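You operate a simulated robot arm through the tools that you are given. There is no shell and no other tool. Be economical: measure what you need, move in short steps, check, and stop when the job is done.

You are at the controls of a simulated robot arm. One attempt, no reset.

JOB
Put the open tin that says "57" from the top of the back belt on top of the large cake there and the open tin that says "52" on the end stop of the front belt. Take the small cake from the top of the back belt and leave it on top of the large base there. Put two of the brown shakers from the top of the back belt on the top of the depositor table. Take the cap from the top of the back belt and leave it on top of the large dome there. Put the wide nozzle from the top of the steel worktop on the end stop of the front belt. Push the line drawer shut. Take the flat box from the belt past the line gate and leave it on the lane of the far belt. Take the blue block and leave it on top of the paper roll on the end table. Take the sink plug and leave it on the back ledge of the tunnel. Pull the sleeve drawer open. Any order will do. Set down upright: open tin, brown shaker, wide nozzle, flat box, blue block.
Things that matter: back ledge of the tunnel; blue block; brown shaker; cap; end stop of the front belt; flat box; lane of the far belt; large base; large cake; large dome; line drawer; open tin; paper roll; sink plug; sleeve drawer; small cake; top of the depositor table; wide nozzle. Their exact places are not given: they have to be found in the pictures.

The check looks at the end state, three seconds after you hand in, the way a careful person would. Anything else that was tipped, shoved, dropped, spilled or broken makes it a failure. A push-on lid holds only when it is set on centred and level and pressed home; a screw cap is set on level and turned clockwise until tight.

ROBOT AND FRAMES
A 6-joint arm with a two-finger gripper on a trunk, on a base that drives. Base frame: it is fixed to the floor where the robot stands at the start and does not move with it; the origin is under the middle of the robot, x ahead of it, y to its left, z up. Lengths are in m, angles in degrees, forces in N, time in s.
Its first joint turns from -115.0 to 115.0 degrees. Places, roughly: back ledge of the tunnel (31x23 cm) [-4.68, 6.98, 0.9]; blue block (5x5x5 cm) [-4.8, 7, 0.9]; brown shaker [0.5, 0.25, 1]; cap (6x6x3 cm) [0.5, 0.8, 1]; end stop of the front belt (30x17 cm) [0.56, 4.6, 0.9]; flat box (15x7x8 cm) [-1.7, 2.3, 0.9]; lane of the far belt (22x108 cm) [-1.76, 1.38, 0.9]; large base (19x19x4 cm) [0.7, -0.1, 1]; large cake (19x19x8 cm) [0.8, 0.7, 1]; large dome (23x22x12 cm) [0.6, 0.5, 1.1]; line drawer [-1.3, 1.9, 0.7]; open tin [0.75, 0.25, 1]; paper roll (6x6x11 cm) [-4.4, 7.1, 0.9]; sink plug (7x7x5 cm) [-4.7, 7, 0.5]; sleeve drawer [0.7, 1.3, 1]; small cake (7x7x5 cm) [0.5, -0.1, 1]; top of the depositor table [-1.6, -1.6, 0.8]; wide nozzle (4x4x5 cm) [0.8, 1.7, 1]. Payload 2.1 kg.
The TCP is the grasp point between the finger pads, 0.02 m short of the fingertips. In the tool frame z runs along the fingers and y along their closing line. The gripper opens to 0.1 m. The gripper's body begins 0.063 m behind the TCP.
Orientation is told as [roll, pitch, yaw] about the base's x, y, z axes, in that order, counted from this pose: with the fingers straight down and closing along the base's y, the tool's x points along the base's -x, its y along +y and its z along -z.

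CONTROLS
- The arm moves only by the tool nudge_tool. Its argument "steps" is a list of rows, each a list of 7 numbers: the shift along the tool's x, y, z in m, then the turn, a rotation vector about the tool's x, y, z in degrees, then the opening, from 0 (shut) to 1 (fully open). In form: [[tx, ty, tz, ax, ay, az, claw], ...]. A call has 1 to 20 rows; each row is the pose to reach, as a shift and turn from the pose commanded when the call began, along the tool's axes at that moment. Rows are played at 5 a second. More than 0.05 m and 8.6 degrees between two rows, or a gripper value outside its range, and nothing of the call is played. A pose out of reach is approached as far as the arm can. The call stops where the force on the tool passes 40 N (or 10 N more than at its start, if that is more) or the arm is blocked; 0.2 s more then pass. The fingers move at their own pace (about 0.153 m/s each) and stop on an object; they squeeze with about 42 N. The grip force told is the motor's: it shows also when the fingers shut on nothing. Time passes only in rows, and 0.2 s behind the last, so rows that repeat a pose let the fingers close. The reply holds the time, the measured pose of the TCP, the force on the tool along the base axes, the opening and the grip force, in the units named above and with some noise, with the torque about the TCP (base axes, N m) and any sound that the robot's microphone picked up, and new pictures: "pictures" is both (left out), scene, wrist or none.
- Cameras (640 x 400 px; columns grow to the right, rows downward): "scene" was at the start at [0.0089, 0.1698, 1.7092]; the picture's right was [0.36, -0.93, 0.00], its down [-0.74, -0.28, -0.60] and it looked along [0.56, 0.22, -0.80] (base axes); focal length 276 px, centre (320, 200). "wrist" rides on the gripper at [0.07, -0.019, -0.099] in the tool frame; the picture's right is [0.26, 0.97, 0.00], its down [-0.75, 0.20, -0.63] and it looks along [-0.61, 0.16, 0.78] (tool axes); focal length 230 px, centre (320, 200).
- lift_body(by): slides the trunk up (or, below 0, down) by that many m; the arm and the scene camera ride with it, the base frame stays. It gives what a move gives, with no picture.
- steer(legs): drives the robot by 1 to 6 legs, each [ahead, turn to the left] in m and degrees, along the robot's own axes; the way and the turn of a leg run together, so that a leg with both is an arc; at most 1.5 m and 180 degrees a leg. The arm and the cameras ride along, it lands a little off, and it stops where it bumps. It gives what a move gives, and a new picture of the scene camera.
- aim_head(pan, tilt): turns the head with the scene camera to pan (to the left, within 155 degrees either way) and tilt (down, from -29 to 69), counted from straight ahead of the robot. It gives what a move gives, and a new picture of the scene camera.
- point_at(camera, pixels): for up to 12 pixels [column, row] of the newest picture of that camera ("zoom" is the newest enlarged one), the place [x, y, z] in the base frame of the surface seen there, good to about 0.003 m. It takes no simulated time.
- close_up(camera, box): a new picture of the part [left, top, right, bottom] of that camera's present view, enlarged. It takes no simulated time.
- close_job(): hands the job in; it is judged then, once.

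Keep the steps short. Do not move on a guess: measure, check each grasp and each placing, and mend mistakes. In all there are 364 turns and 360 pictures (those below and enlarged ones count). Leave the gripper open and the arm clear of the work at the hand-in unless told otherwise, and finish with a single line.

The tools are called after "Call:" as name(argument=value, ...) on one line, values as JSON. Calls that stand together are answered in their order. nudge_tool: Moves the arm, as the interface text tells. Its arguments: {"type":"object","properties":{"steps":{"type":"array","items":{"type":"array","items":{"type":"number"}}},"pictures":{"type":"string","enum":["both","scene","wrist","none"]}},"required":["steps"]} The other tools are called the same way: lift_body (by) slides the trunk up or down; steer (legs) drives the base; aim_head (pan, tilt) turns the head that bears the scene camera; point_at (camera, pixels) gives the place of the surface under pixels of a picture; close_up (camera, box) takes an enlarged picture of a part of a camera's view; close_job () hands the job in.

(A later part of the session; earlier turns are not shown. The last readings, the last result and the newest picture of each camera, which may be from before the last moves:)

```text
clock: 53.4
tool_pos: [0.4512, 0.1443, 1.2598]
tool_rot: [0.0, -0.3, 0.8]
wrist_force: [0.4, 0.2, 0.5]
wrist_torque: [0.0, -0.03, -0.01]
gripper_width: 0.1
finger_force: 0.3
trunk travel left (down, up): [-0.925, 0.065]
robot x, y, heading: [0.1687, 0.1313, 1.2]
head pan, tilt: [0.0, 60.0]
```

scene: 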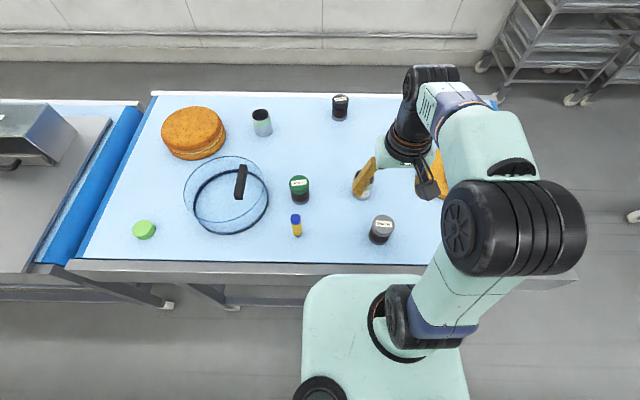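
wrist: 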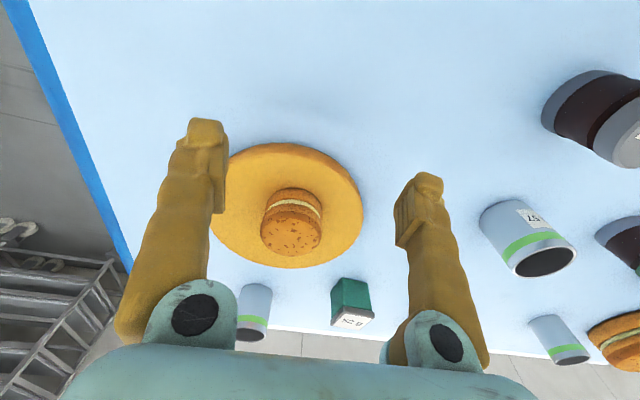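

Tilt the tool 35° so the fingers point forward (for more reach), staying in place, and look.

Call:
nudge_tool(steps=[[0, 0, 0, 0, -7, 0, 1], [0, 0, 0, 0, -14, 0, 1], [0, 0, 0, 0, -21, 0, 1], [0, 0, 0, 0, -28, 0, 1], [0, 0, 0, 0, -35, 0, 1], [0, 0, 0, 0, -35, 0, 1]])

```text
clock: 54.8
tool_pos: [0.4988, 0.1449, 1.2401]
tool_rot: [0.0, -34.9, 0.7]
wrist_force: [0.0, 0.1, 0.9]
wrist_torque: [0.01, 0.02, -0.02]
gripper_width: 0.0999
finger_force: 0.0
out of reach, approached as far as the arm can: row 3, 4, 5, 6
trunk travel left (down, up): [-0.925, 0.065]
robot x, y, heading: [0.1633, 0.1292, 1.4]
head pan, tilt: [0.0, 60.0]
```

scene: 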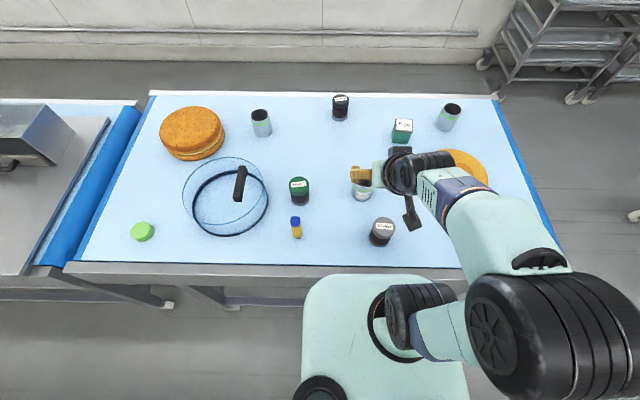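
wrist: 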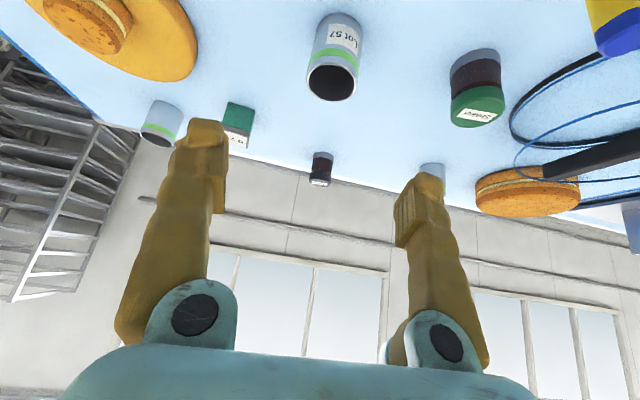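

Call:
point_at(camera="wrist", pixels=[[332, 65], [332, 100], [310, 80], [355, 80], [335, 55], [340, 15], [330, 82]])

Call:
close_up(camera="wrist", box=[280, 0, 400, 120])

```text
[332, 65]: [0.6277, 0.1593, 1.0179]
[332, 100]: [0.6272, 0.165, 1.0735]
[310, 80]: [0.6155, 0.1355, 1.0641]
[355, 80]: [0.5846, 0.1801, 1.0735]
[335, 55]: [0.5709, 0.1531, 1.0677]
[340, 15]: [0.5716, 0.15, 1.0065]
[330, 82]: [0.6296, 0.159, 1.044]
```

```text
3.33 times, centred on (340, 60) of wrist
```

zoom: 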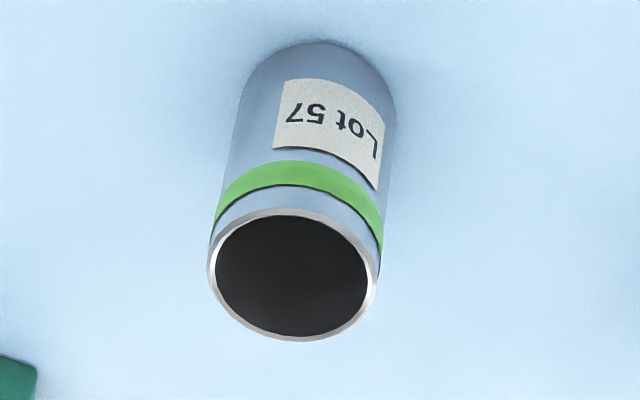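

Tin 57's centre is (0.600,0.157), top 1.073. A tilted wrist would foul the grey-lid shaker in front, so I take that shaker first (it's wanted anyway). Untilt above it.

Call:
nudge_tool(steps=[[0.007, -0.005, -0.005, 0, 7, 0, 1], [0.014, -0.01, -0.01, 0, 14, 0, 1], [0.021, -0.015, -0.015, 0, 21, 0, 1], [0.028, -0.02, -0.02, 0, 28, 0, 1], [0.033, -0.023, -0.023, 0, 34.9, 0, 1], [0.033, -0.023, -0.023, 0, 34.9, 0, 1]])

```text
clock: 56.2
tool_pos: [0.4571, 0.1233, 1.2382]
tool_rot: [0.0, 0.1, 0.8]
wrist_force: [-0.2, 1.1, 0.0]
wrist_torque: [-0.02, 0.01, 0.02]
gripper_width: 0.0997
finger_force: 0.0
trunk travel left (down, up): [-0.925, 0.065]
robot x, y, heading: [0.1659, 0.1315, 0.9]
head pan, tilt: [0.0, 60.0]
```

scene: 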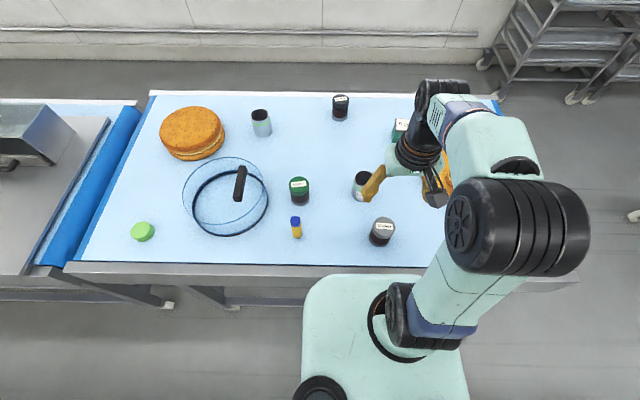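
wrist: 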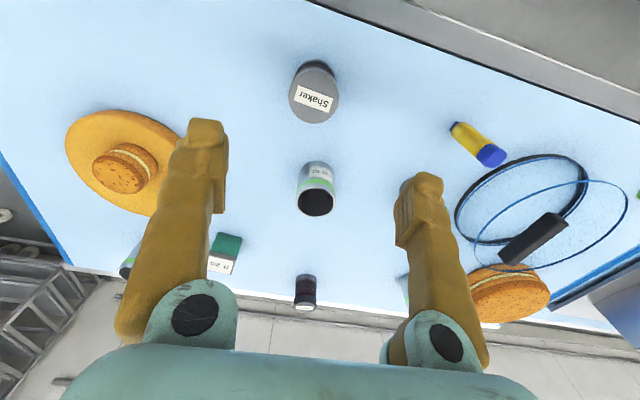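

Call:
point_at(camera="wrist", pixels=[[313, 97], [293, 95], [335, 95], [314, 72], [314, 120], [330, 62]])

Call:
close_up(camera="scene", box=[260, 80, 460, 260])

```text
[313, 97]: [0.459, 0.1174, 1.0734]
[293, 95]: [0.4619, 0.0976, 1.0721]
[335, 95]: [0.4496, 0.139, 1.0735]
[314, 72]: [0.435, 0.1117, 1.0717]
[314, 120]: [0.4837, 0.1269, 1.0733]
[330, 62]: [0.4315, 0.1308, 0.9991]
```

```text
2.22 times, centred on (360, 170) of scene
```

zoom: 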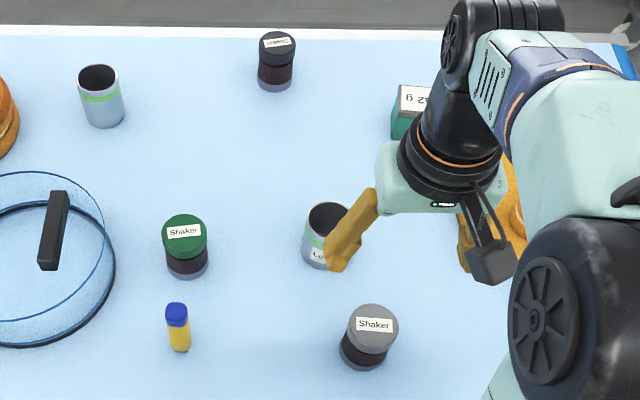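

Shaker centre (0.459,0.119), top 1.073. Descend to z 1.035 and grip.

Call:
nudge_tool(steps=[[-0.002, -0.004, 0.045, 0, 0, 0, 1], [-0.002, -0.004, 0.09, 0, 0, 0, 1], [-0.002, -0.004, 0.135, 0, 0, 0, 1], [-0.002, -0.004, 0.175, 0, 0, 0, 1], [-0.002, -0.004, 0.203, 0, 0, 0, 1], [-0.002, -0.004, 0.203, 0, 0, 0, 0], [-0.002, -0.004, 0.203, 0, 0, 0, 0], [-0.002, -0.004, 0.203, 0, 0, 0, 0], [-0.002, -0.004, 0.203, 0, 0, 0, 0], [-0.002, -0.004, 0.17, 0, 0, 0, 0], [-0.002, -0.004, 0.13, 0, 0, 0, 0]])

```text
clock: 58.6
tool_pos: [0.4608, 0.1188, 1.1106]
tool_rot: [0.0, 0.0, 0.8]
wrist_force: [-1.2, 0.1, -0.4]
wrist_torque: [-0.01, 0.0, 0.03]
gripper_width: 0.0541
finger_force: 42.4
trunk travel left (down, up): [-0.925, 0.065]
robot x, y, heading: [0.1651, 0.1346, 1.1]
head pan, tilt: [0.0, 60.0]
```

scene: 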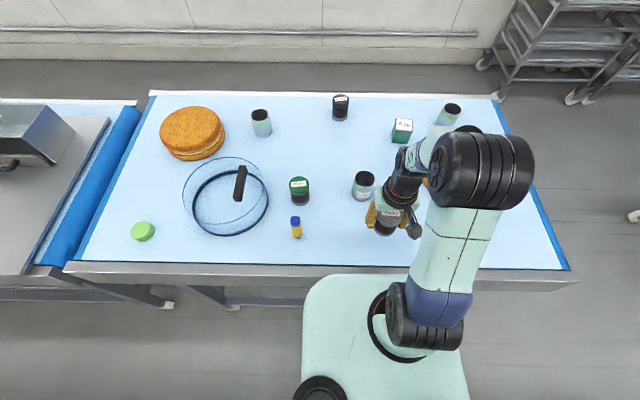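
wrist: 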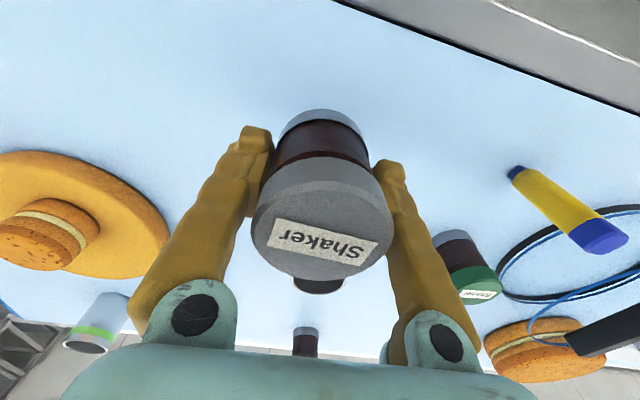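

Shaker held (0.054 m). Raise, retract, and back away; then look toward the depositor table.

Call:
nudge_tool(steps=[[0.03, 0, -0.03, 0, 0, 0, 0], [0.06, 0, -0.07, 0, 0, 0, 0], [0.07, 0, -0.11, 0, 0, 0, 0], [0.08, 0, -0.14, 0, 0, 0, 0]], pictures="none")

Call:
steer(legs=[[-0.35, 0]])

Call:
aim_head(pan=-130, tilt=35)

```text
clock: 59.6
tool_pos: [0.3875, 0.1189, 1.2476]
tool_rot: [0.0, 0.2, 0.9]
wrist_force: [-0.6, 0.0, -0.3]
wrist_torque: [0.01, 0.01, -0.03]
gripper_width: 0.054
finger_force: 42.3
out of reach, approached as far as the arm can: row 4
trunk travel left (down, up): [-0.925, 0.065]
robot x, y, heading: [0.1641, 0.1333, 1.0]
head pan, tilt: [0.0, 60.0]
```

```text
clock: 61.9
tool_pos: [0.0387, 0.111, 1.2467]
tool_rot: [0.0, 0.3, 0.4]
wrist_force: [0.4, -0.2, -2.1]
wrist_torque: [0.01, 0.01, 0.02]
gripper_width: 0.0539
finger_force: 42.1
trunk travel left (down, up): [-0.925, 0.065]
robot x, y, heading: [-0.1795, 0.1218, 0.7]
head pan, tilt: [0.0, 60.0]
```

scene: 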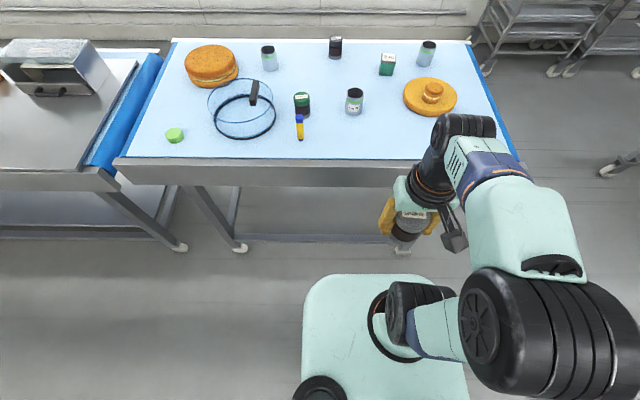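

```text
clock: 64.0
tool_pos: [0.0376, 0.1117, 1.2473]
tool_rot: [0.0, 0.1, 0.5]
wrist_force: [0.1, 0.1, -0.9]
wrist_torque: [0.0, -0.01, 0.0]
gripper_width: 0.0541
finger_force: 41.9
trunk travel left (down, up): [-0.925, 0.065]
robot x, y, heading: [-0.1815, 0.1302, 0.5]
head pan, tilt: [-130.0, 35.0]
```

scene: 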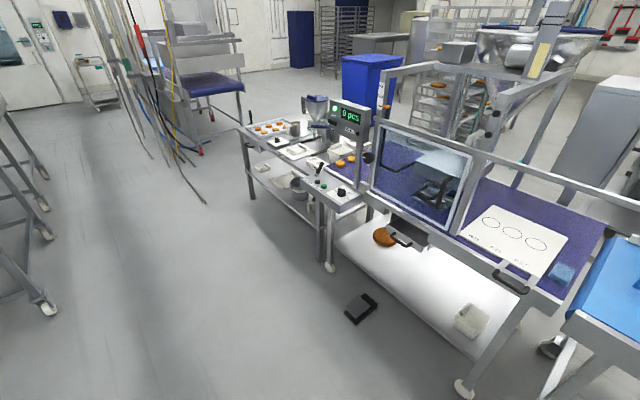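

Call:
close_up(camera="scene", box=[220, 80, 400, 220])

Call:
point_at(camera="scene", pixels=[[262, 142], [290, 165], [330, 205], [245, 125], [272, 128], [300, 150], [325, 165], [345, 190], [510, 220], [330, 268], [225, 172], [290, 240]])

```text
2.86 times, centred on (310, 150) of scene
```

zoom: 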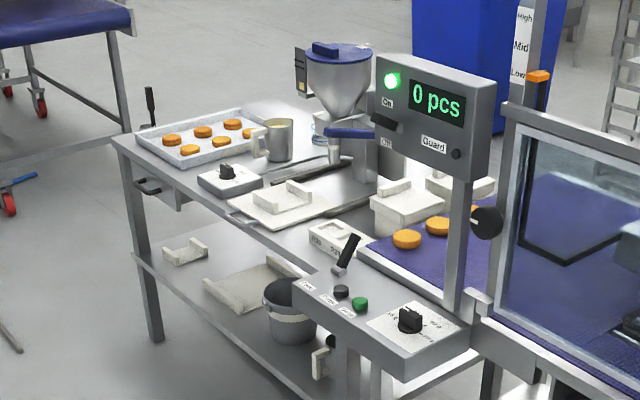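

```text
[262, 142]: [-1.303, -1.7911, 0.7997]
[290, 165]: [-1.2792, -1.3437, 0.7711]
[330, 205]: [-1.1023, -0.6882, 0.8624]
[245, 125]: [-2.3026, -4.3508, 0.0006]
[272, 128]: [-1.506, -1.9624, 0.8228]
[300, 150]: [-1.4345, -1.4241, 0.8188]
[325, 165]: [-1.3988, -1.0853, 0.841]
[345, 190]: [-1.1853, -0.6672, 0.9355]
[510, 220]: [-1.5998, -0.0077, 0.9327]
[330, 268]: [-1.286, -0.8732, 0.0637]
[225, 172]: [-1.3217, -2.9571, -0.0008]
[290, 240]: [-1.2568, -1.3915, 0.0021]
```

Depositor table top is z 0.80, front edge x≈-1.25, y from about -1.1 to -2.1. Drive there: turn right, 2.0 m, then face -x.

Call:
point_at(camera="scene", pixels=[[360, 305], [350, 320], [375, 295], [40, 305], [200, 200]])

Call:
steer(legs=[[0, -110], [1.0, 0], [0.9, 0], [0, -70]])

Call:
aim_head(pan=0, tilt=50)

```text
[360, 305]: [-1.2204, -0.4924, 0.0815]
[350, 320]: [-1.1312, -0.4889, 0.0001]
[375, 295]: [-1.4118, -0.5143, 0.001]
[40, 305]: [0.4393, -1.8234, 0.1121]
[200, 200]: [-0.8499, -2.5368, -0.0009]
```

```text
clock: 81.1
tool_pos: [-0.9724, -1.6784, 1.247]
tool_rot: [0.0, 0.1, -178.2]
wrist_force: [-0.6, 0.3, -1.0]
wrist_torque: [0.01, 0.01, -0.03]
gripper_width: 0.0537
finger_force: 41.5
trunk travel left (down, up): [-0.925, 0.065]
robot x, y, heading: [-0.7514, -1.6915, -178.1]
head pan, tilt: [-130.0, 35.0]
```

scene: 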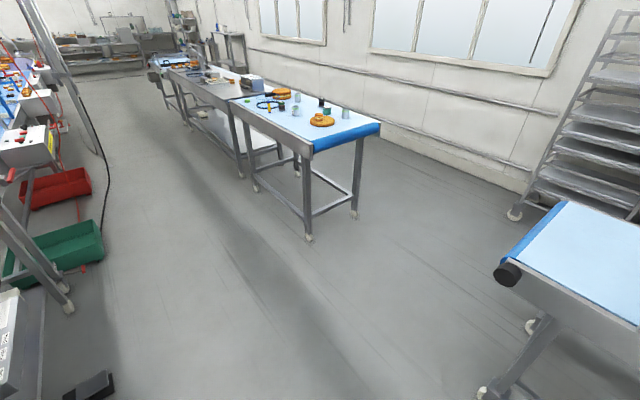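

```text
clock: 83.2
tool_pos: [-0.9729, -1.6777, 1.2466]
tool_rot: [0.0, 0.1, -178.2]
wrist_force: [0.6, -0.6, -0.7]
wrist_torque: [0.03, 0.0, -0.02]
gripper_width: 0.0537
finger_force: 42.4
trunk travel left (down, up): [-0.925, 0.065]
robot x, y, heading: [-0.7535, -1.6864, -177.9]
head pan, tilt: [0.0, 50.0]
```

scene: 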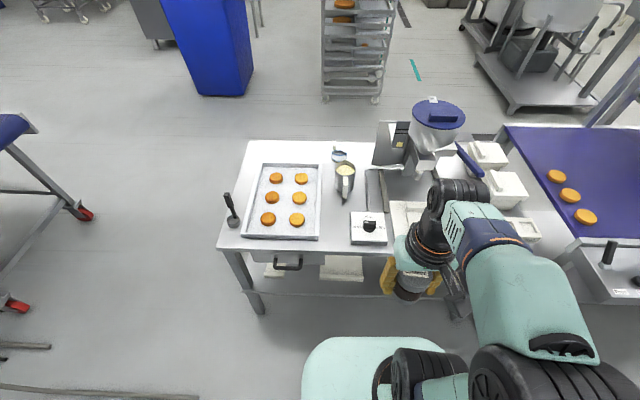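

Call:
point_at(camera="scene", pixels=[[335, 225], [320, 240], [352, 225], [335, 245], [390, 235], [388, 180], [370, 205], [345, 200], [240, 200], [335, 205], [230, 240], [430, 250]])

Call:
close_up(camera="scene", box=[220, 120, 460, 270])

```text
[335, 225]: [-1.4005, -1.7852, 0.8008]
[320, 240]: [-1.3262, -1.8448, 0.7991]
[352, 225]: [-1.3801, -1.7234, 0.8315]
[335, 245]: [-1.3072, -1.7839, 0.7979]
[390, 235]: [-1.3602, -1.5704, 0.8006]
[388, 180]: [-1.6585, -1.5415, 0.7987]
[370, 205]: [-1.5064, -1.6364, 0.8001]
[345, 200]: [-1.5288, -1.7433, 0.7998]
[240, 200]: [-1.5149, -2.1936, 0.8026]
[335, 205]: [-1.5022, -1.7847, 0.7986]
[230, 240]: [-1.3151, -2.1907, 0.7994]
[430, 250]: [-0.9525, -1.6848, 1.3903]
```

```text
2.67 times, centred on (340, 195) of scene
```

zoom: 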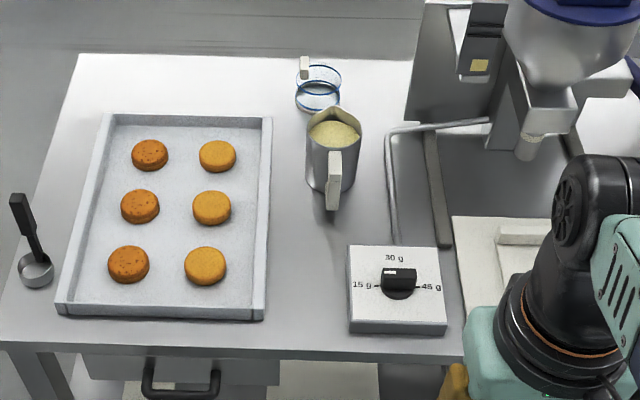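

Free strip between the tray and the dial box at y≈-1.785 (z 0.80). I drive 0.2 m closer and lower the trunk 0.2 m.

Call:
steer(legs=[[0.2, 0]])

Call:
lift_body(by=-0.2)

Call:
aim_head(pan=10, tilt=60)

```text
clock: 84.8
tool_pos: [-1.1728, -1.6852, 1.2477]
tool_rot: [-0.1, 0.0, -178.3]
wrist_force: [0.3, 0.3, -0.5]
wrist_torque: [0.01, 0.02, 0.04]
gripper_width: 0.0538
finger_force: 42.0
trunk travel left (down, up): [-0.925, 0.065]
robot x, y, heading: [-0.9549, -1.6938, -178.3]
head pan, tilt: [0.0, 50.0]
```

scene: 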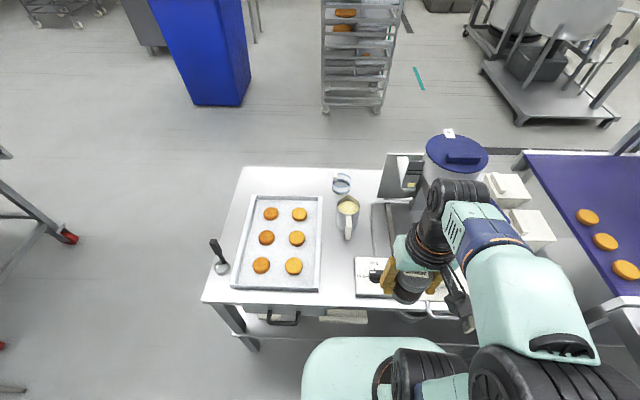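

```text
clock: 87.0
tool_pos: [-1.1752, -1.6851, 1.0477]
tool_rot: [0.0, 0.1, -178.2]
wrist_force: [0.6, 0.2, -1.8]
wrist_torque: [0.02, 0.0, 0.0]
gripper_width: 0.0537
finger_force: 42.4
trunk travel left (down, up): [-0.725, 0.265]
robot x, y, heading: [-0.9579, -1.6994, -178.0]
head pan, tilt: [0.0, 50.0]
```

```text
clock: 87.7
tool_pos: [-1.1757, -1.6844, 1.0481]
tool_rot: [0.0, 0.2, -178.2]
wrist_force: [0.4, 0.0, -1.6]
wrist_torque: [0.0, -0.04, 0.0]
gripper_width: 0.0539
finger_force: 41.8
trunk travel left (down, up): [-0.725, 0.265]
robot x, y, heading: [-0.9535, -1.6943, -178.0]
head pan, tilt: [10.0, 60.0]
```

scene: 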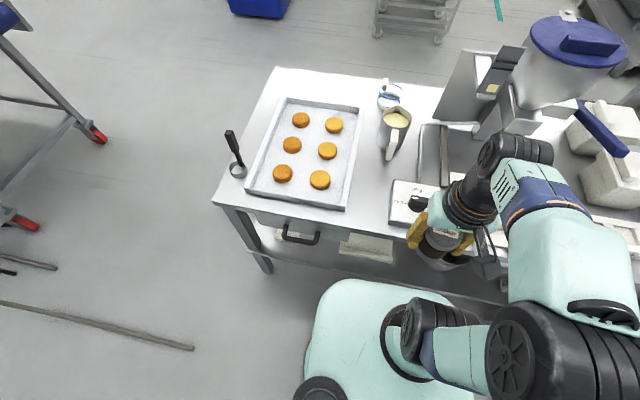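

Call:
nudge_tool(steps=[[-0.03, 0.03, 0, 0, 0, 0, 0], [-0.06, 0.06, 0, 0, 0, 0, 0], [-0.1, 0.085, 0, 0, 0, 0, 0], [-0.14, 0.093, 0.01, 0, 0, 0, 0], [-0.18, 0.093, 0.03, 0, 0, 0, 0], [-0.215, 0.093, 0.06, 0, 0, 0, 0], [-0.227, 0.093, 0.1, 0, 0, 0, 0]])

```text
clock: 89.3
tool_pos: [-1.3993, -1.7849, 0.9478]
tool_rot: [0.0, 0.2, -178.2]
wrist_force: [0.0, 0.0, -1.0]
wrist_torque: [0.03, -0.01, -0.02]
gripper_width: 0.0539
finger_force: 42.3
trunk travel left (down, up): [-0.725, 0.265]
robot x, y, heading: [-0.9542, -1.6939, -177.6]
head pan, tilt: [10.0, 60.0]
```

scene: 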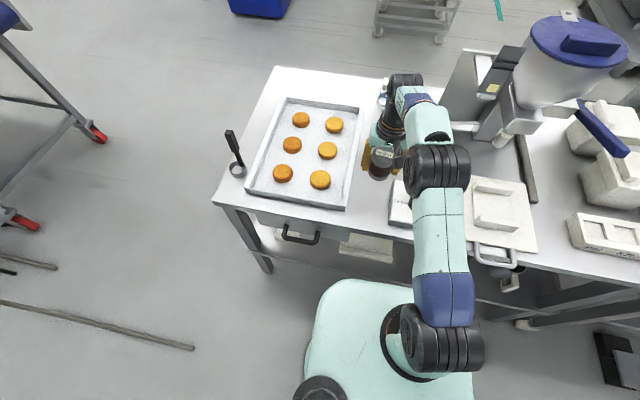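
wrist: 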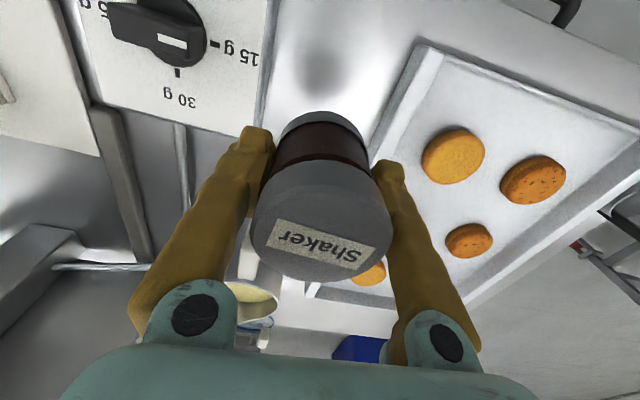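

Call:
point_at(camera="wrist", pixels=[[400, 95], [385, 140], [270, 90], [255, 110], [320, 60], [245, 285], [305, 282], [190, 190]])

```text
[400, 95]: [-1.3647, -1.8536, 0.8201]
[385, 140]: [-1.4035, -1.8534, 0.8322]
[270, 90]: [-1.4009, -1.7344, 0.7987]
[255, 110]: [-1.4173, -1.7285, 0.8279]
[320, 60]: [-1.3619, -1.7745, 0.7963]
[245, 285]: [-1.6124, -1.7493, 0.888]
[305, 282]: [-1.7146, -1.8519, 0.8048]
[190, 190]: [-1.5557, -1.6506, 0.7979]
```

Gap is -1.853…-1.735, so aim y=-1.792. Lower to z≈0.838.

Call:
nudge_tool(steps=[[0, 0.007, 0.04, 0, 0, 0, 0], [0, 0.007, 0.08, 0, 0, 0, 0], [0, 0.007, 0.1, 0, 0, 0, 0], [0, 0.007, 0.108, 0, 0, 0, 0], [0, 0.007, 0.112, 0, 0, 0, 0]], pictures="wrist")

```text
clock: 90.5
tool_pos: [-1.399, -1.7926, 0.836]
tool_rot: [0.0, 0.2, -178.2]
wrist_force: [-0.4, 0.4, -1.1]
wrist_torque: [0.02, -0.04, -0.01]
gripper_width: 0.0533
finger_force: 41.9
trunk travel left (down, up): [-0.725, 0.265]
robot x, y, heading: [-0.9508, -1.6961, -178.0]
head pan, tilt: [10.0, 60.0]
```

wrist: 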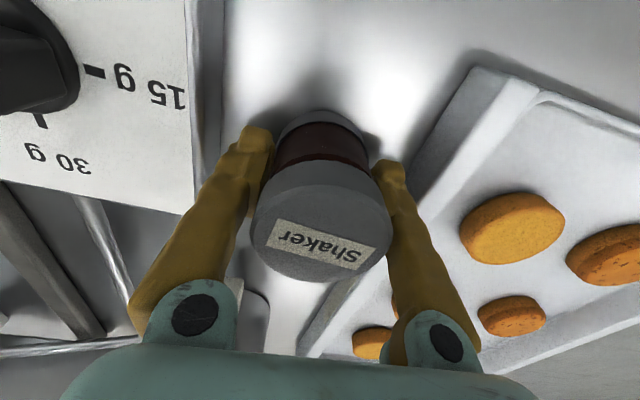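

Call:
nudge_tool(steps=[[0, 0, 0.002, 0, 0, 0, 0], [0, 0, 0.004, 0, 0, 0, 0]], pictures="none")

```text
clock: 91.1
tool_pos: [-1.3987, -1.7916, 0.8333]
tool_rot: [0.0, 0.0, -178.1]
wrist_force: [-3.8, -1.5, 13.3]
wrist_torque: [0.14, -0.12, 0.07]
gripper_width: 0.0535
finger_force: 42.2
trunk travel left (down, up): [-0.725, 0.265]
robot x, y, heading: [-0.9532, -1.6938, -177.9]
head pan, tilt: [10.0, 60.0]
```

Contact (13 N). Open partly (0.07) and raise straight up.

Call:
nudge_tool(steps=[[0, 0, -0.002, 0, 0, 0, 0.7], [0, 0, -0.002, 0, 0, 0, 0.7], [0, 0, -0.03, 0, 0, 0, 0.7], [0, 0, -0.07, 0, 0, 0, 0.7], [0, 0, -0.12, 0, 0, 0, 0.7], [0.04, 0, -0.14, 0, 0, 0, 0.7], [0.08, 0, -0.15, 0, 0, 0, 1], [0.12, -0.02, -0.17, 0, 0, 0, 1], [0.16, -0.05, -0.19, 0, 0, 0, 1], [0.19, -0.08, -0.2, 0, 0, 0, 1]])

```text
refused: row 9 steps farther than a row can; nothing moved
```

Call:
nudge_tool(steps=[[0, 0, -0.002, 0, 0, 0, 0.7], [0, 0, -0.002, 0, 0, 0, 0.7], [0, 0, -0.03, 0, 0, 0, 0.7], [0, 0, -0.07, 0, 0, 0, 0.7], [0, 0, -0.12, 0, 0, 0, 0.7], [0.03, 0, -0.14, 0, 0, 0, 0.7], [0.07, 0, -0.15, 0, 0, 0, 1], [0.1, -0.02, -0.17, 0, 0, 0, 1], [0.13, -0.05, -0.19, 0, 0, 0, 1], [0.16, -0.08, -0.2, 0, 0, 0, 1]])

```text
clock: 93.3
tool_pos: [-1.2402, -1.7051, 1.0303]
tool_rot: [0.1, 0.2, -178.2]
wrist_force: [0.1, -0.2, 0.5]
wrist_torque: [-0.03, 0.04, 0.0]
gripper_width: 0.1001
finger_force: 0.1
trunk travel left (down, up): [-0.725, 0.265]
robot x, y, heading: [-0.9551, -1.694, -177.7]
head pan, tilt: [10.0, 60.0]
```

scene: 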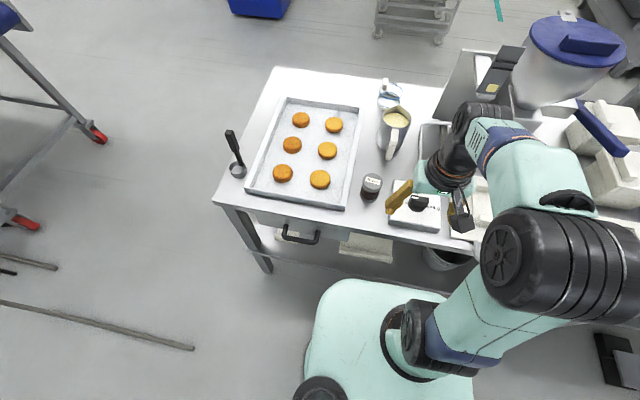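
wrist: 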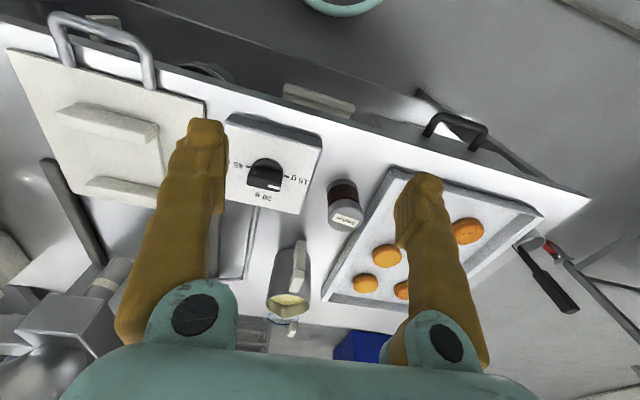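

Shaker 1 stands on the depositor table. Raise the trunk again and drive back to the belt for the green-lid shaker.

Call:
lift_body(by=0.2)

Call:
aim_head(pan=0, tilt=58)

Call:
steer(legs=[[-0.2, 0], [0, -110], [1.05, 0], [1.04, 0], [0, -72]])

```text
clock: 95.5
tool_pos: [-1.2408, -1.706, 1.2297]
tool_rot: [0.1, 0.0, -178.2]
wrist_force: [-0.5, 0.0, -0.7]
wrist_torque: [-0.02, 0.04, 0.0]
gripper_width: 0.1
finger_force: 0.0
trunk travel left (down, up): [-0.925, 0.065]
robot x, y, heading: [-0.9518, -1.6922, -178.0]
head pan, tilt: [10.0, 60.0]
```

```text
clock: 96.2
tool_pos: [-1.2417, -1.7052, 1.2292]
tool_rot: [0.0, 0.1, -178.3]
wrist_force: [0.1, -0.8, -1.0]
wrist_torque: [0.01, 0.01, -0.01]
gripper_width: 0.0999
finger_force: 0.1
trunk travel left (down, up): [-0.925, 0.065]
robot x, y, heading: [-0.9535, -1.695, -177.9]
head pan, tilt: [0.0, 58.0]
```

scene: 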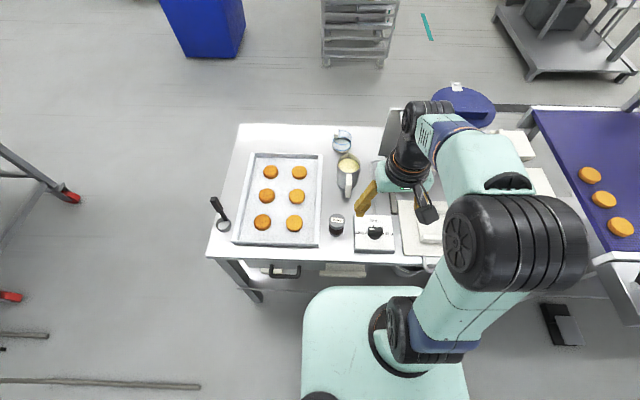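

```text
clock: 115.5
tool_pos: [0.1767, 0.2865, 1.2302]
tool_rot: [0.1, 0.2, -0.6]
wrist_force: [0.2, -0.7, 0.0]
wrist_torque: [-0.02, 0.0, 0.02]
gripper_width: 0.1001
finger_force: 0.0
trunk travel left (down, up): [-0.925, 0.065]
robot x, y, heading: [-0.108, 0.2885, -0.3]
head pan, tilt: [0.0, 58.0]
```

scene: 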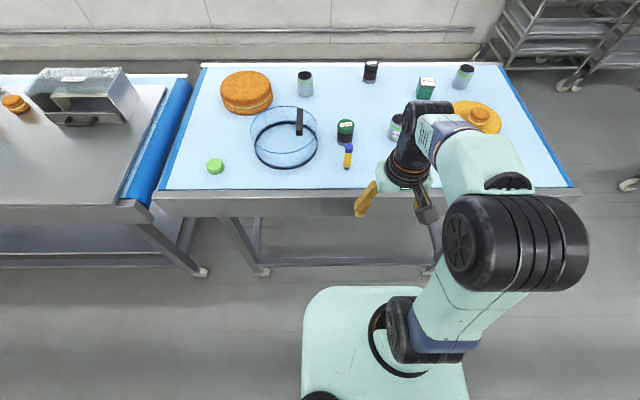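

Call:
steer(legs=[[0.275, 0]])

Call:
nudge_tool(steps=[[-0.03, 0.02, 0, 0, 0, 0, 1], [-0.07, 0.04, 0, 0, 0, 0, 1], [-0.095, 0.05, 0, 0, 0, 0, 1], [-0.095, 0.05, 0, 0, 0, 0, 1]])

```text
clock: 117.4
tool_pos: [0.4461, 0.2841, 1.2298]
tool_rot: [0.0, 0.0, -0.7]
wrist_force: [0.8, 0.6, 0.2]
wrist_torque: [0.01, -0.03, 0.03]
gripper_width: 0.0999
finger_force: 0.0
trunk travel left (down, up): [-0.925, 0.065]
robot x, y, heading: [0.1578, 0.2892, -0.6]
head pan, tilt: [0.0, 58.0]
```

scene: 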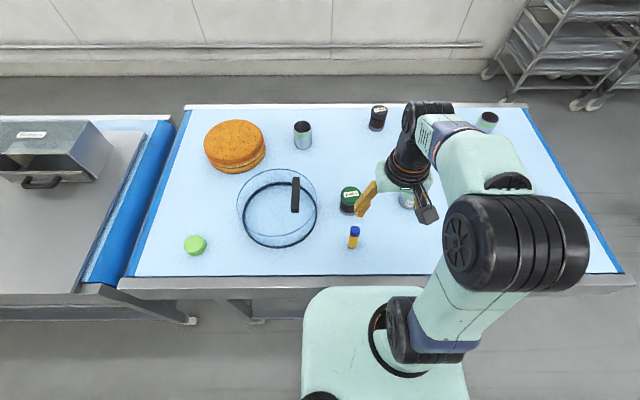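

```text
clock: 118.4
tool_pos: [0.5438, 0.3321, 1.2306]
tool_rot: [0.0, 0.2, -0.8]
wrist_force: [-0.9, 0.1, -0.3]
wrist_torque: [0.01, -0.02, -0.04]
gripper_width: 0.1001
finger_force: 0.0
trunk travel left (down, up): [-0.925, 0.065]
robot x, y, heading: [0.16, 0.2858, -0.7]
head pan, tilt: [0.0, 58.0]
```

scene: 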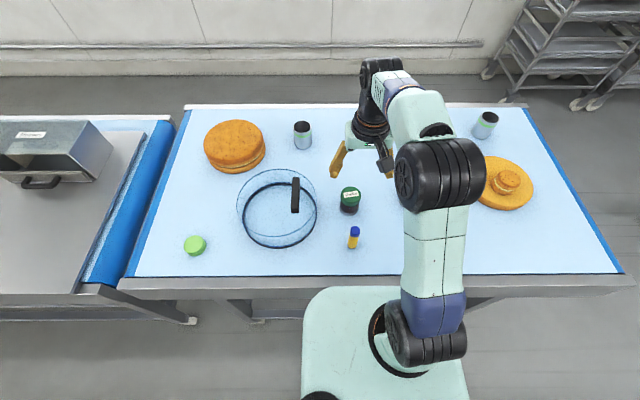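
wrist: 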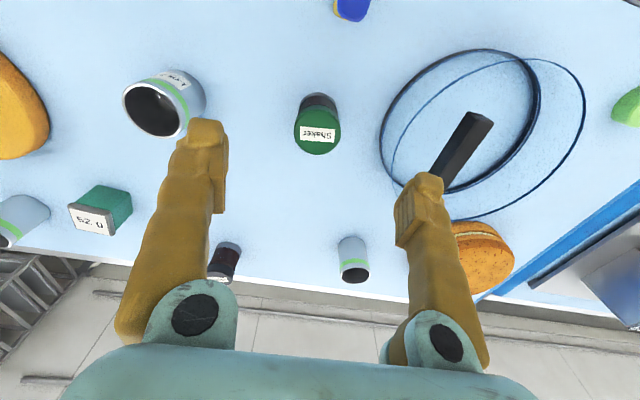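

Call:
point_at(camera="wrist", pixels=[[317, 125], [298, 128], [339, 128], [318, 110], [317, 150], [355, 8], [470, 140], [385, 140], [535, 90], [430, 180], [490, 50], [480, 205]])

Call:
close_up(camera="wrist", box=[270, 40, 630, 290])

```text
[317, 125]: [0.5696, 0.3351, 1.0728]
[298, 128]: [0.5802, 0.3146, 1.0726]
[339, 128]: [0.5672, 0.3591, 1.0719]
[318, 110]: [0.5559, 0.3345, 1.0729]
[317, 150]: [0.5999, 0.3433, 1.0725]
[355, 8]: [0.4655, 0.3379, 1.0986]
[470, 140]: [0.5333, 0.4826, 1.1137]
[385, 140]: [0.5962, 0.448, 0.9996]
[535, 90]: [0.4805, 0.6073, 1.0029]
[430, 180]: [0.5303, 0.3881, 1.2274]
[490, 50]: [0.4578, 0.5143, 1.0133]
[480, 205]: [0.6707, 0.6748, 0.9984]
```

```text
1.60 times, centred on (450, 165) of wrist
```

zoom: 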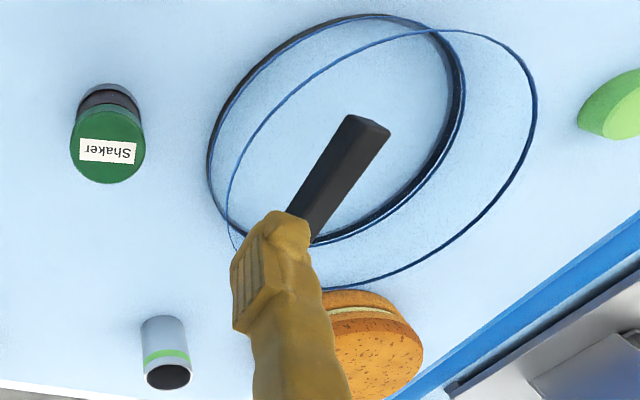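

Green shaker's centre ≈(0.577,0.338), top 1.073; the dome edge is at y≈0.44, clear of the fingers. Descend and grip.

Call:
nudge_tool(steps=[[-0.03, 0.006, 0.02, 0, 0, 0, 1], [-0.033, 0.006, 0.065, 0, 0, 0, 1], [-0.033, 0.006, 0.11, 0, 0, 0, 1], [-0.033, 0.006, 0.155, 0, 0, 0, 1], [-0.033, 0.006, 0.195, 0, 0, 0, 1], [-0.033, 0.006, 0.195, 0, 0, 0, 1]])

```text
clock: 119.8
tool_pos: [0.5749, 0.3387, 1.0361]
tool_rot: [0.0, 0.1, -0.9]
wrist_force: [0.0, 0.2, 0.3]
wrist_torque: [0.0, 0.03, -0.01]
gripper_width: 0.1001
finger_force: 0.1
trunk travel left (down, up): [-0.925, 0.065]
robot x, y, heading: [0.1569, 0.2844, -0.4]
head pan, tilt: [0.0, 58.0]
```

scene: 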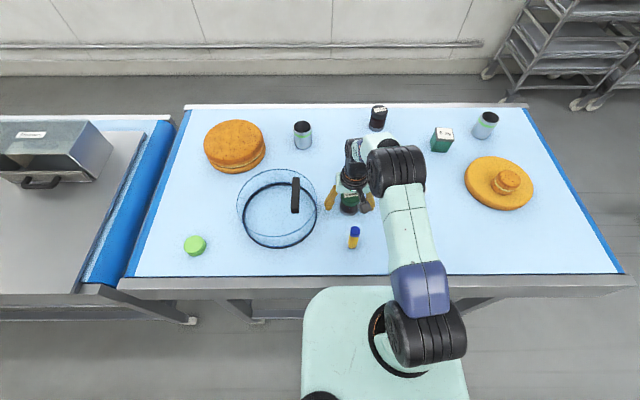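
wrist: 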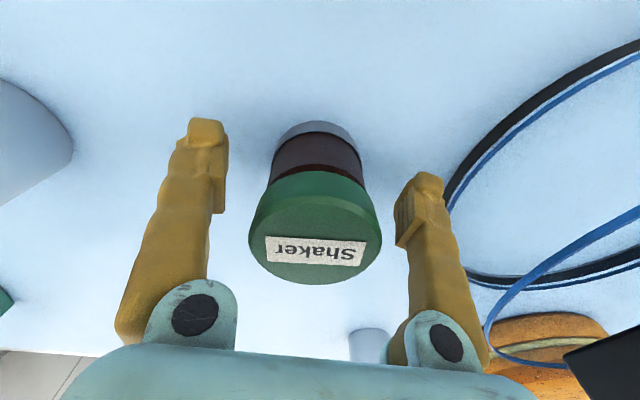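

Centred. Close, lift, and retract clear of the yellow stick and dome.

Call:
nudge_tool(steps=[[0, 0, 0, 0, 0, 0, 0], [0, 0, 0, 0, 0, 0, 0], [0, 0, 0, 0, 0, 0, 0], [0, 0, 0, 0, 0, 0, 0], [0, 0, -0.05, 0, 0, 0, 0], [0, 0, -0.1, 0, 0, 0, 0], [0.03, 0, -0.14, 0, 0, 0, 0], [0.06, 0, -0.175, 0, 0, 0, 0], [0.1, 0, -0.19, 0, 0, 0, 0], [0.14, -0.02, -0.2, 0, 0, 0, 0], [0.17, -0.04, -0.2, 0, 0, 0, 0]], pictures="wrist")

```text
clock: 122.2
tool_pos: [0.4042, 0.3001, 1.2378]
tool_rot: [0.1, 0.0, -0.7]
wrist_force: [-0.4, -0.8, -0.9]
wrist_torque: [-0.01, -0.01, 0.0]
gripper_width: 0.0532
finger_force: 42.2
trunk travel left (down, up): [-0.925, 0.065]
robot x, y, heading: [0.1596, 0.2834, -0.2]
head pan, tilt: [0.0, 58.0]
```

wrist: 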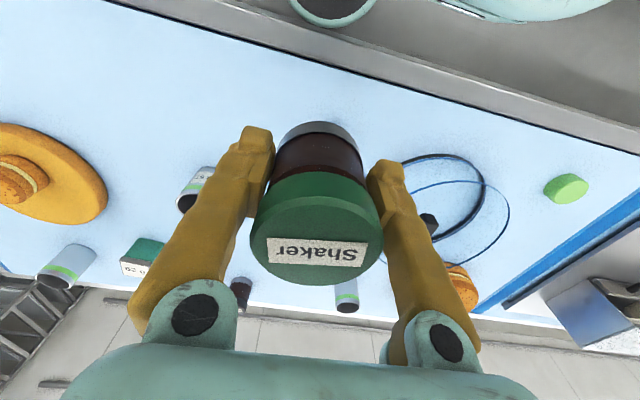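

Held. Drive back to the depositor table.

Call:
steer(legs=[[-0.27, 0], [0, -108], [1.05, 0], [1.04, 0], [0, -71.5], [0.2, 0]])

Call:
lift_body(by=-0.2)

Call:
aim_head(pan=10, tilt=60)

```text
clock: 143.1
tool_pos: [-1.2366, -1.692, 1.2362]
tool_rot: [0.1, 0.0, 177.3]
wrist_force: [-0.2, 0.2, -1.2]
wrist_torque: [-0.02, 0.04, 0.0]
gripper_width: 0.0529
finger_force: 42.5
trunk travel left (down, up): [-0.925, 0.065]
robot x, y, heading: [-0.997, -1.6846, 177.8]
head pan, tilt: [0.0, 58.0]
```

scene: 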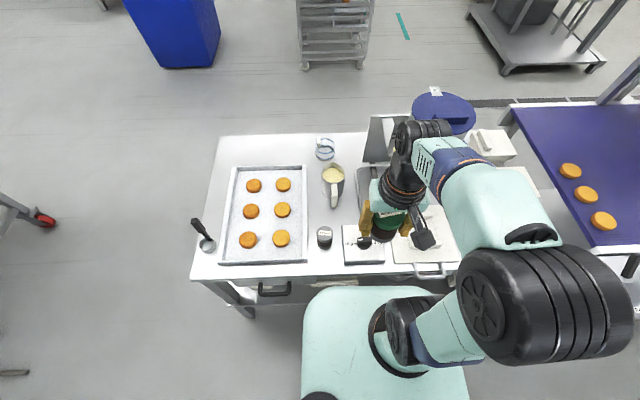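

```text
clock: 145.2
tool_pos: [-1.2409, -1.6911, 1.0371]
tool_rot: [0.0, 0.0, 177.3]
wrist_force: [0.6, 0.7, -1.6]
wrist_torque: [0.01, -0.03, -0.04]
gripper_width: 0.0529
finger_force: 42.8
trunk travel left (down, up): [-0.725, 0.265]
robot x, y, heading: [-0.9925, -1.6855, 177.6]
head pan, tilt: [0.0, 58.0]
```

```text
clock: 146.0
tool_pos: [-1.2407, -1.6905, 1.0374]
tool_rot: [0.0, 0.0, 177.4]
wrist_force: [-0.1, 0.7, -1.0]
wrist_torque: [-0.04, 0.01, 0.0]
gripper_width: 0.0527
finger_force: 42.5
trunk travel left (down, up): [-0.725, 0.265]
robot x, y, heading: [-0.993, -1.6848, 177.9]
head pan, tilt: [10.0, 60.0]
```

scene: 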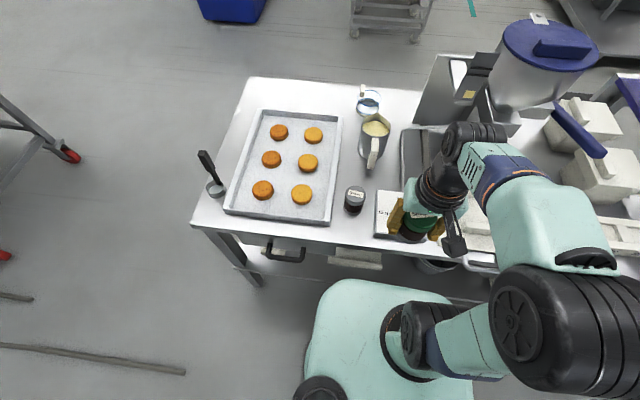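

Call:
point_at(camera="scene", pixels=[[355, 190], [352, 225], [350, 240], [377, 215], [330, 222], [390, 185]])

```text
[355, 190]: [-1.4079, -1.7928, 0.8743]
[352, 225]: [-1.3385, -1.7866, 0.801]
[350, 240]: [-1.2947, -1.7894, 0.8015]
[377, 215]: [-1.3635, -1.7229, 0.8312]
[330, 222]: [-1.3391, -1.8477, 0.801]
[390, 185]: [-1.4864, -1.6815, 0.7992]
```

Call:
nudge_tool(steps=[[-0.02, 0.03, 0, 0, 0, 0, 0], [-0.045, 0.065, 0, 0, 0, 0, 0], [-0.0725, 0.101, 0.0, 0, 0, 0, 0], [-0.0725, 0.101, 0.04, 0, 0, 0, 0], [-0.0725, 0.101, 0.08, 0, 0, 0, 0], [-0.0725, 0.101, 0.12, 0, 0, 0, 0]])

```text
clock: 147.4
tool_pos: [-1.316, -1.7911, 0.9166]
tool_rot: [0.0, 0.1, 177.5]
wrist_force: [-0.1, -0.5, -1.8]
wrist_torque: [0.02, -0.01, 0.01]
gripper_width: 0.0528
finger_force: 41.6
trunk travel left (down, up): [-0.725, 0.265]
robot x, y, heading: [-0.9946, -1.6868, 177.7]
head pan, tilt: [10.0, 60.0]
```

scene: 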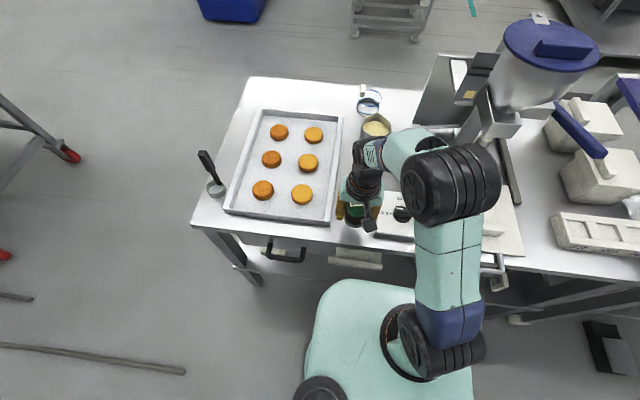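
wrist: 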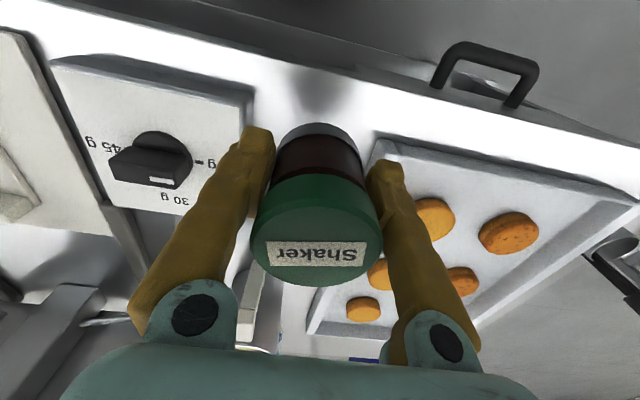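

Good position with table beneath. Lower to contact.

Call:
nudge_tool(steps=[[0, 0, 0.04, 0, 0, 0, 0], [0, 0, 0.07, 0, 0, 0, 0], [0, 0, 0.079, 0, 0, 0, 0], [0, 0, 0.082, 0, 0, 0, 0], [0, 0, 0.084, 0, 0, 0, 0]], pictures="none")

```text
clock: 148.6
tool_pos: [-1.3174, -1.7888, 0.8351]
tool_rot: [0.2, -0.2, 177.5]
wrist_force: [-3.0, -0.1, 25.2]
wrist_torque: [0.23, -0.09, 0.0]
gripper_width: 0.0527
finger_force: 42.6
trunk travel left (down, up): [-0.725, 0.265]
robot x, y, heading: [-0.9934, -1.6843, 177.5]
head pan, tilt: [10.0, 60.0]
```

Call:
nudge_tool(steps=[[0, 0, -0.002, 0, 0, 0, 0.7], [0, 0, -0.002, 0, 0, 0, 0.7], [0, 0, -0.03, 0, 0, 0, 0.7], [0, 0, -0.07, 0, 0, 0, 0.7], [0, 0, -0.115, 0, 0, 0, 0.7], [0, -0.02, -0.155, 0, 0, 0, 0.7], [0.02, -0.05, -0.18, 0, 0, 0, 1], [0.04, -0.08, -0.2, 0, 0, 0, 1]])

```text
clock: 150.4
tool_pos: [-1.2732, -1.7089, 1.0314]
tool_rot: [0.0, 0.1, 177.4]
wrist_force: [0.6, 0.9, 0.1]
wrist_torque: [0.02, 0.01, 0.03]
gripper_width: 0.1
finger_force: 0.1
trunk travel left (down, up): [-0.725, 0.265]
robot x, y, heading: [-0.9962, -1.6832, 177.7]
head pan, tilt: [10.0, 60.0]
```

scene: 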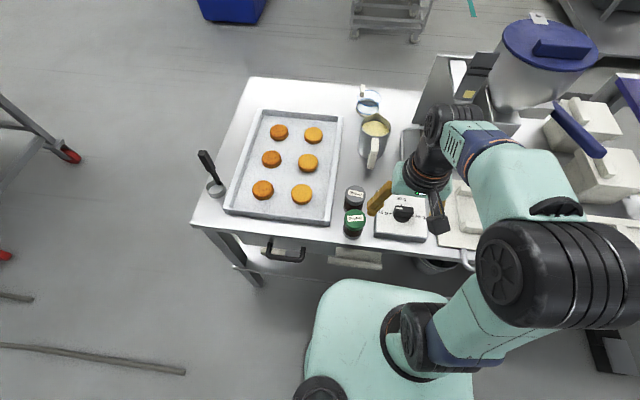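
wrist: 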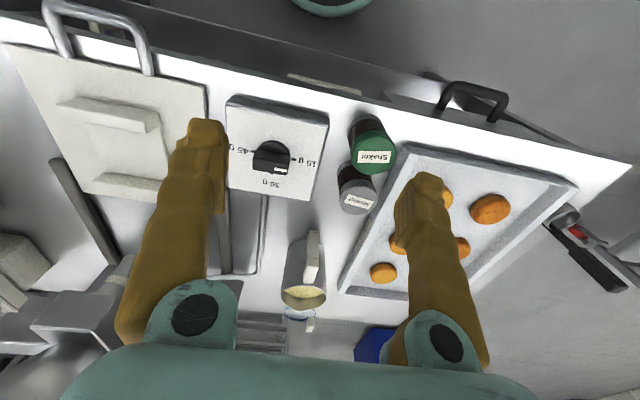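

Both shakers stand upright. Back to the belt for tin 57 (robot to about (0.165,0.16)).

Call:
lift_body(by=0.2)

Call:
steer(legs=[[-0.2, 0], [0, -108.3], [1.0, 0], [0.977, 0], [0, -69.4], [0.25, 0]])

Call:
aim_head(pan=0, tilt=58)

```text
clock: 152.5
tool_pos: [-1.2742, -1.7089, 1.2312]
tool_rot: [0.0, 0.2, 177.4]
wrist_force: [-0.6, 0.0, -0.3]
wrist_torque: [0.0, -0.01, -0.01]
gripper_width: 0.0999
finger_force: 0.1
trunk travel left (down, up): [-0.925, 0.065]
robot x, y, heading: [-0.9939, -1.6871, 177.5]
head pan, tilt: [10.0, 60.0]
```

```text
clock: 172.8
tool_pos: [0.4727, 0.179, 1.232]
tool_rot: [0.0, 0.1, -2.4]
wrist_force: [-1.0, -0.3, 0.2]
wrist_torque: [-0.01, -0.05, 0.02]
gripper_width: 0.0997
finger_force: 0.1
trunk travel left (down, up): [-0.925, 0.065]
robot x, y, heading: [0.1939, 0.1549, -2.4]
head pan, tilt: [10.0, 60.0]
```

scene: 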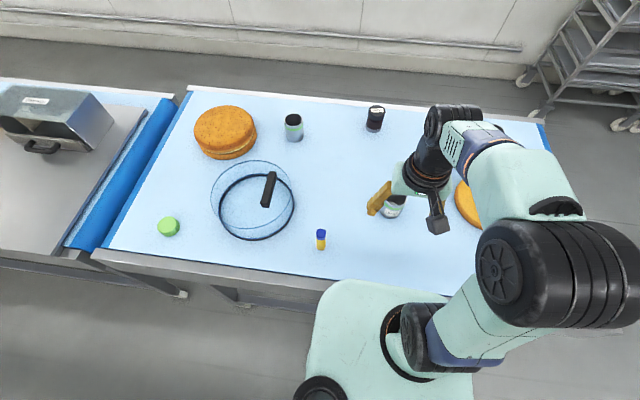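

```text
clock: 173.5
tool_pos: [0.474, 0.1786, 1.2309]
tool_rot: [0.0, 0.2, -2.5]
wrist_force: [0.3, 0.5, -0.3]
wrist_torque: [-0.01, 0.0, -0.01]
gripper_width: 0.1
finger_force: 0.1
trunk travel left (down, up): [-0.925, 0.065]
robot x, y, heading: [0.1964, 0.1509, -2.0]
head pan, tilt: [0.0, 58.0]
```

scene: 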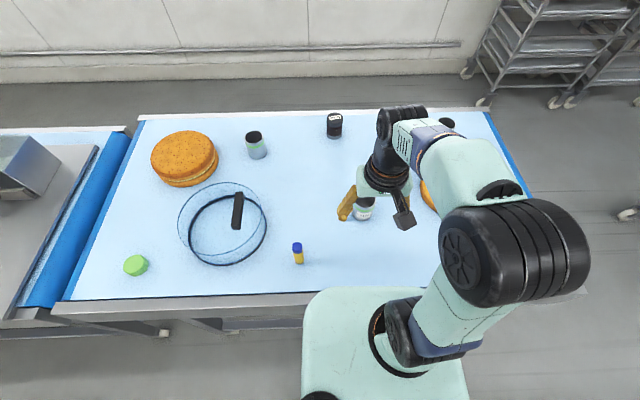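

Move over tin 57 at (0.600,0.157) and look.

Call:
nudge_tool(steps=[[-0.04, -0.005, 0, 0, 0, 0, 1], [-0.085, -0.01, 0, 0, 0, 0, 1], [-0.127, -0.016, 0, 0, 0, 0, 1], [-0.127, -0.016, 0.04, 0, 0, 0, 1], [-0.127, -0.016, 0.07, 0, 0, 0, 1]], pictures="wrist")

```text
clock: 174.7
tool_pos: [0.6002, 0.1596, 1.1599]
tool_rot: [0.0, 0.0, -2.3]
wrist_force: [1.1, 0.3, 0.6]
wrist_torque: [-0.02, 0.02, 0.0]
gripper_width: 0.1
finger_force: 0.0
trunk travel left (down, up): [-0.925, 0.065]
robot x, y, heading: [0.1952, 0.1514, -2.1]
head pan, tilt: [0.0, 58.0]
```

wrist: 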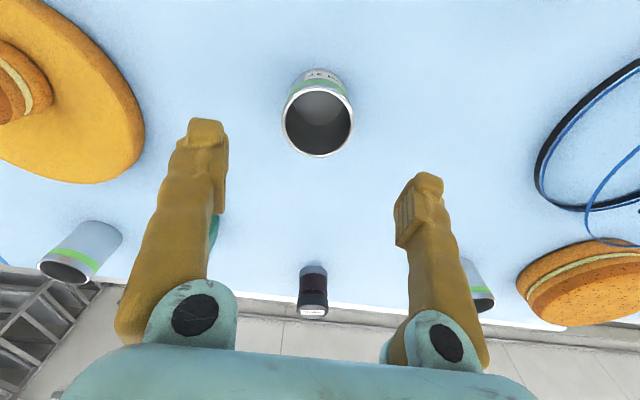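

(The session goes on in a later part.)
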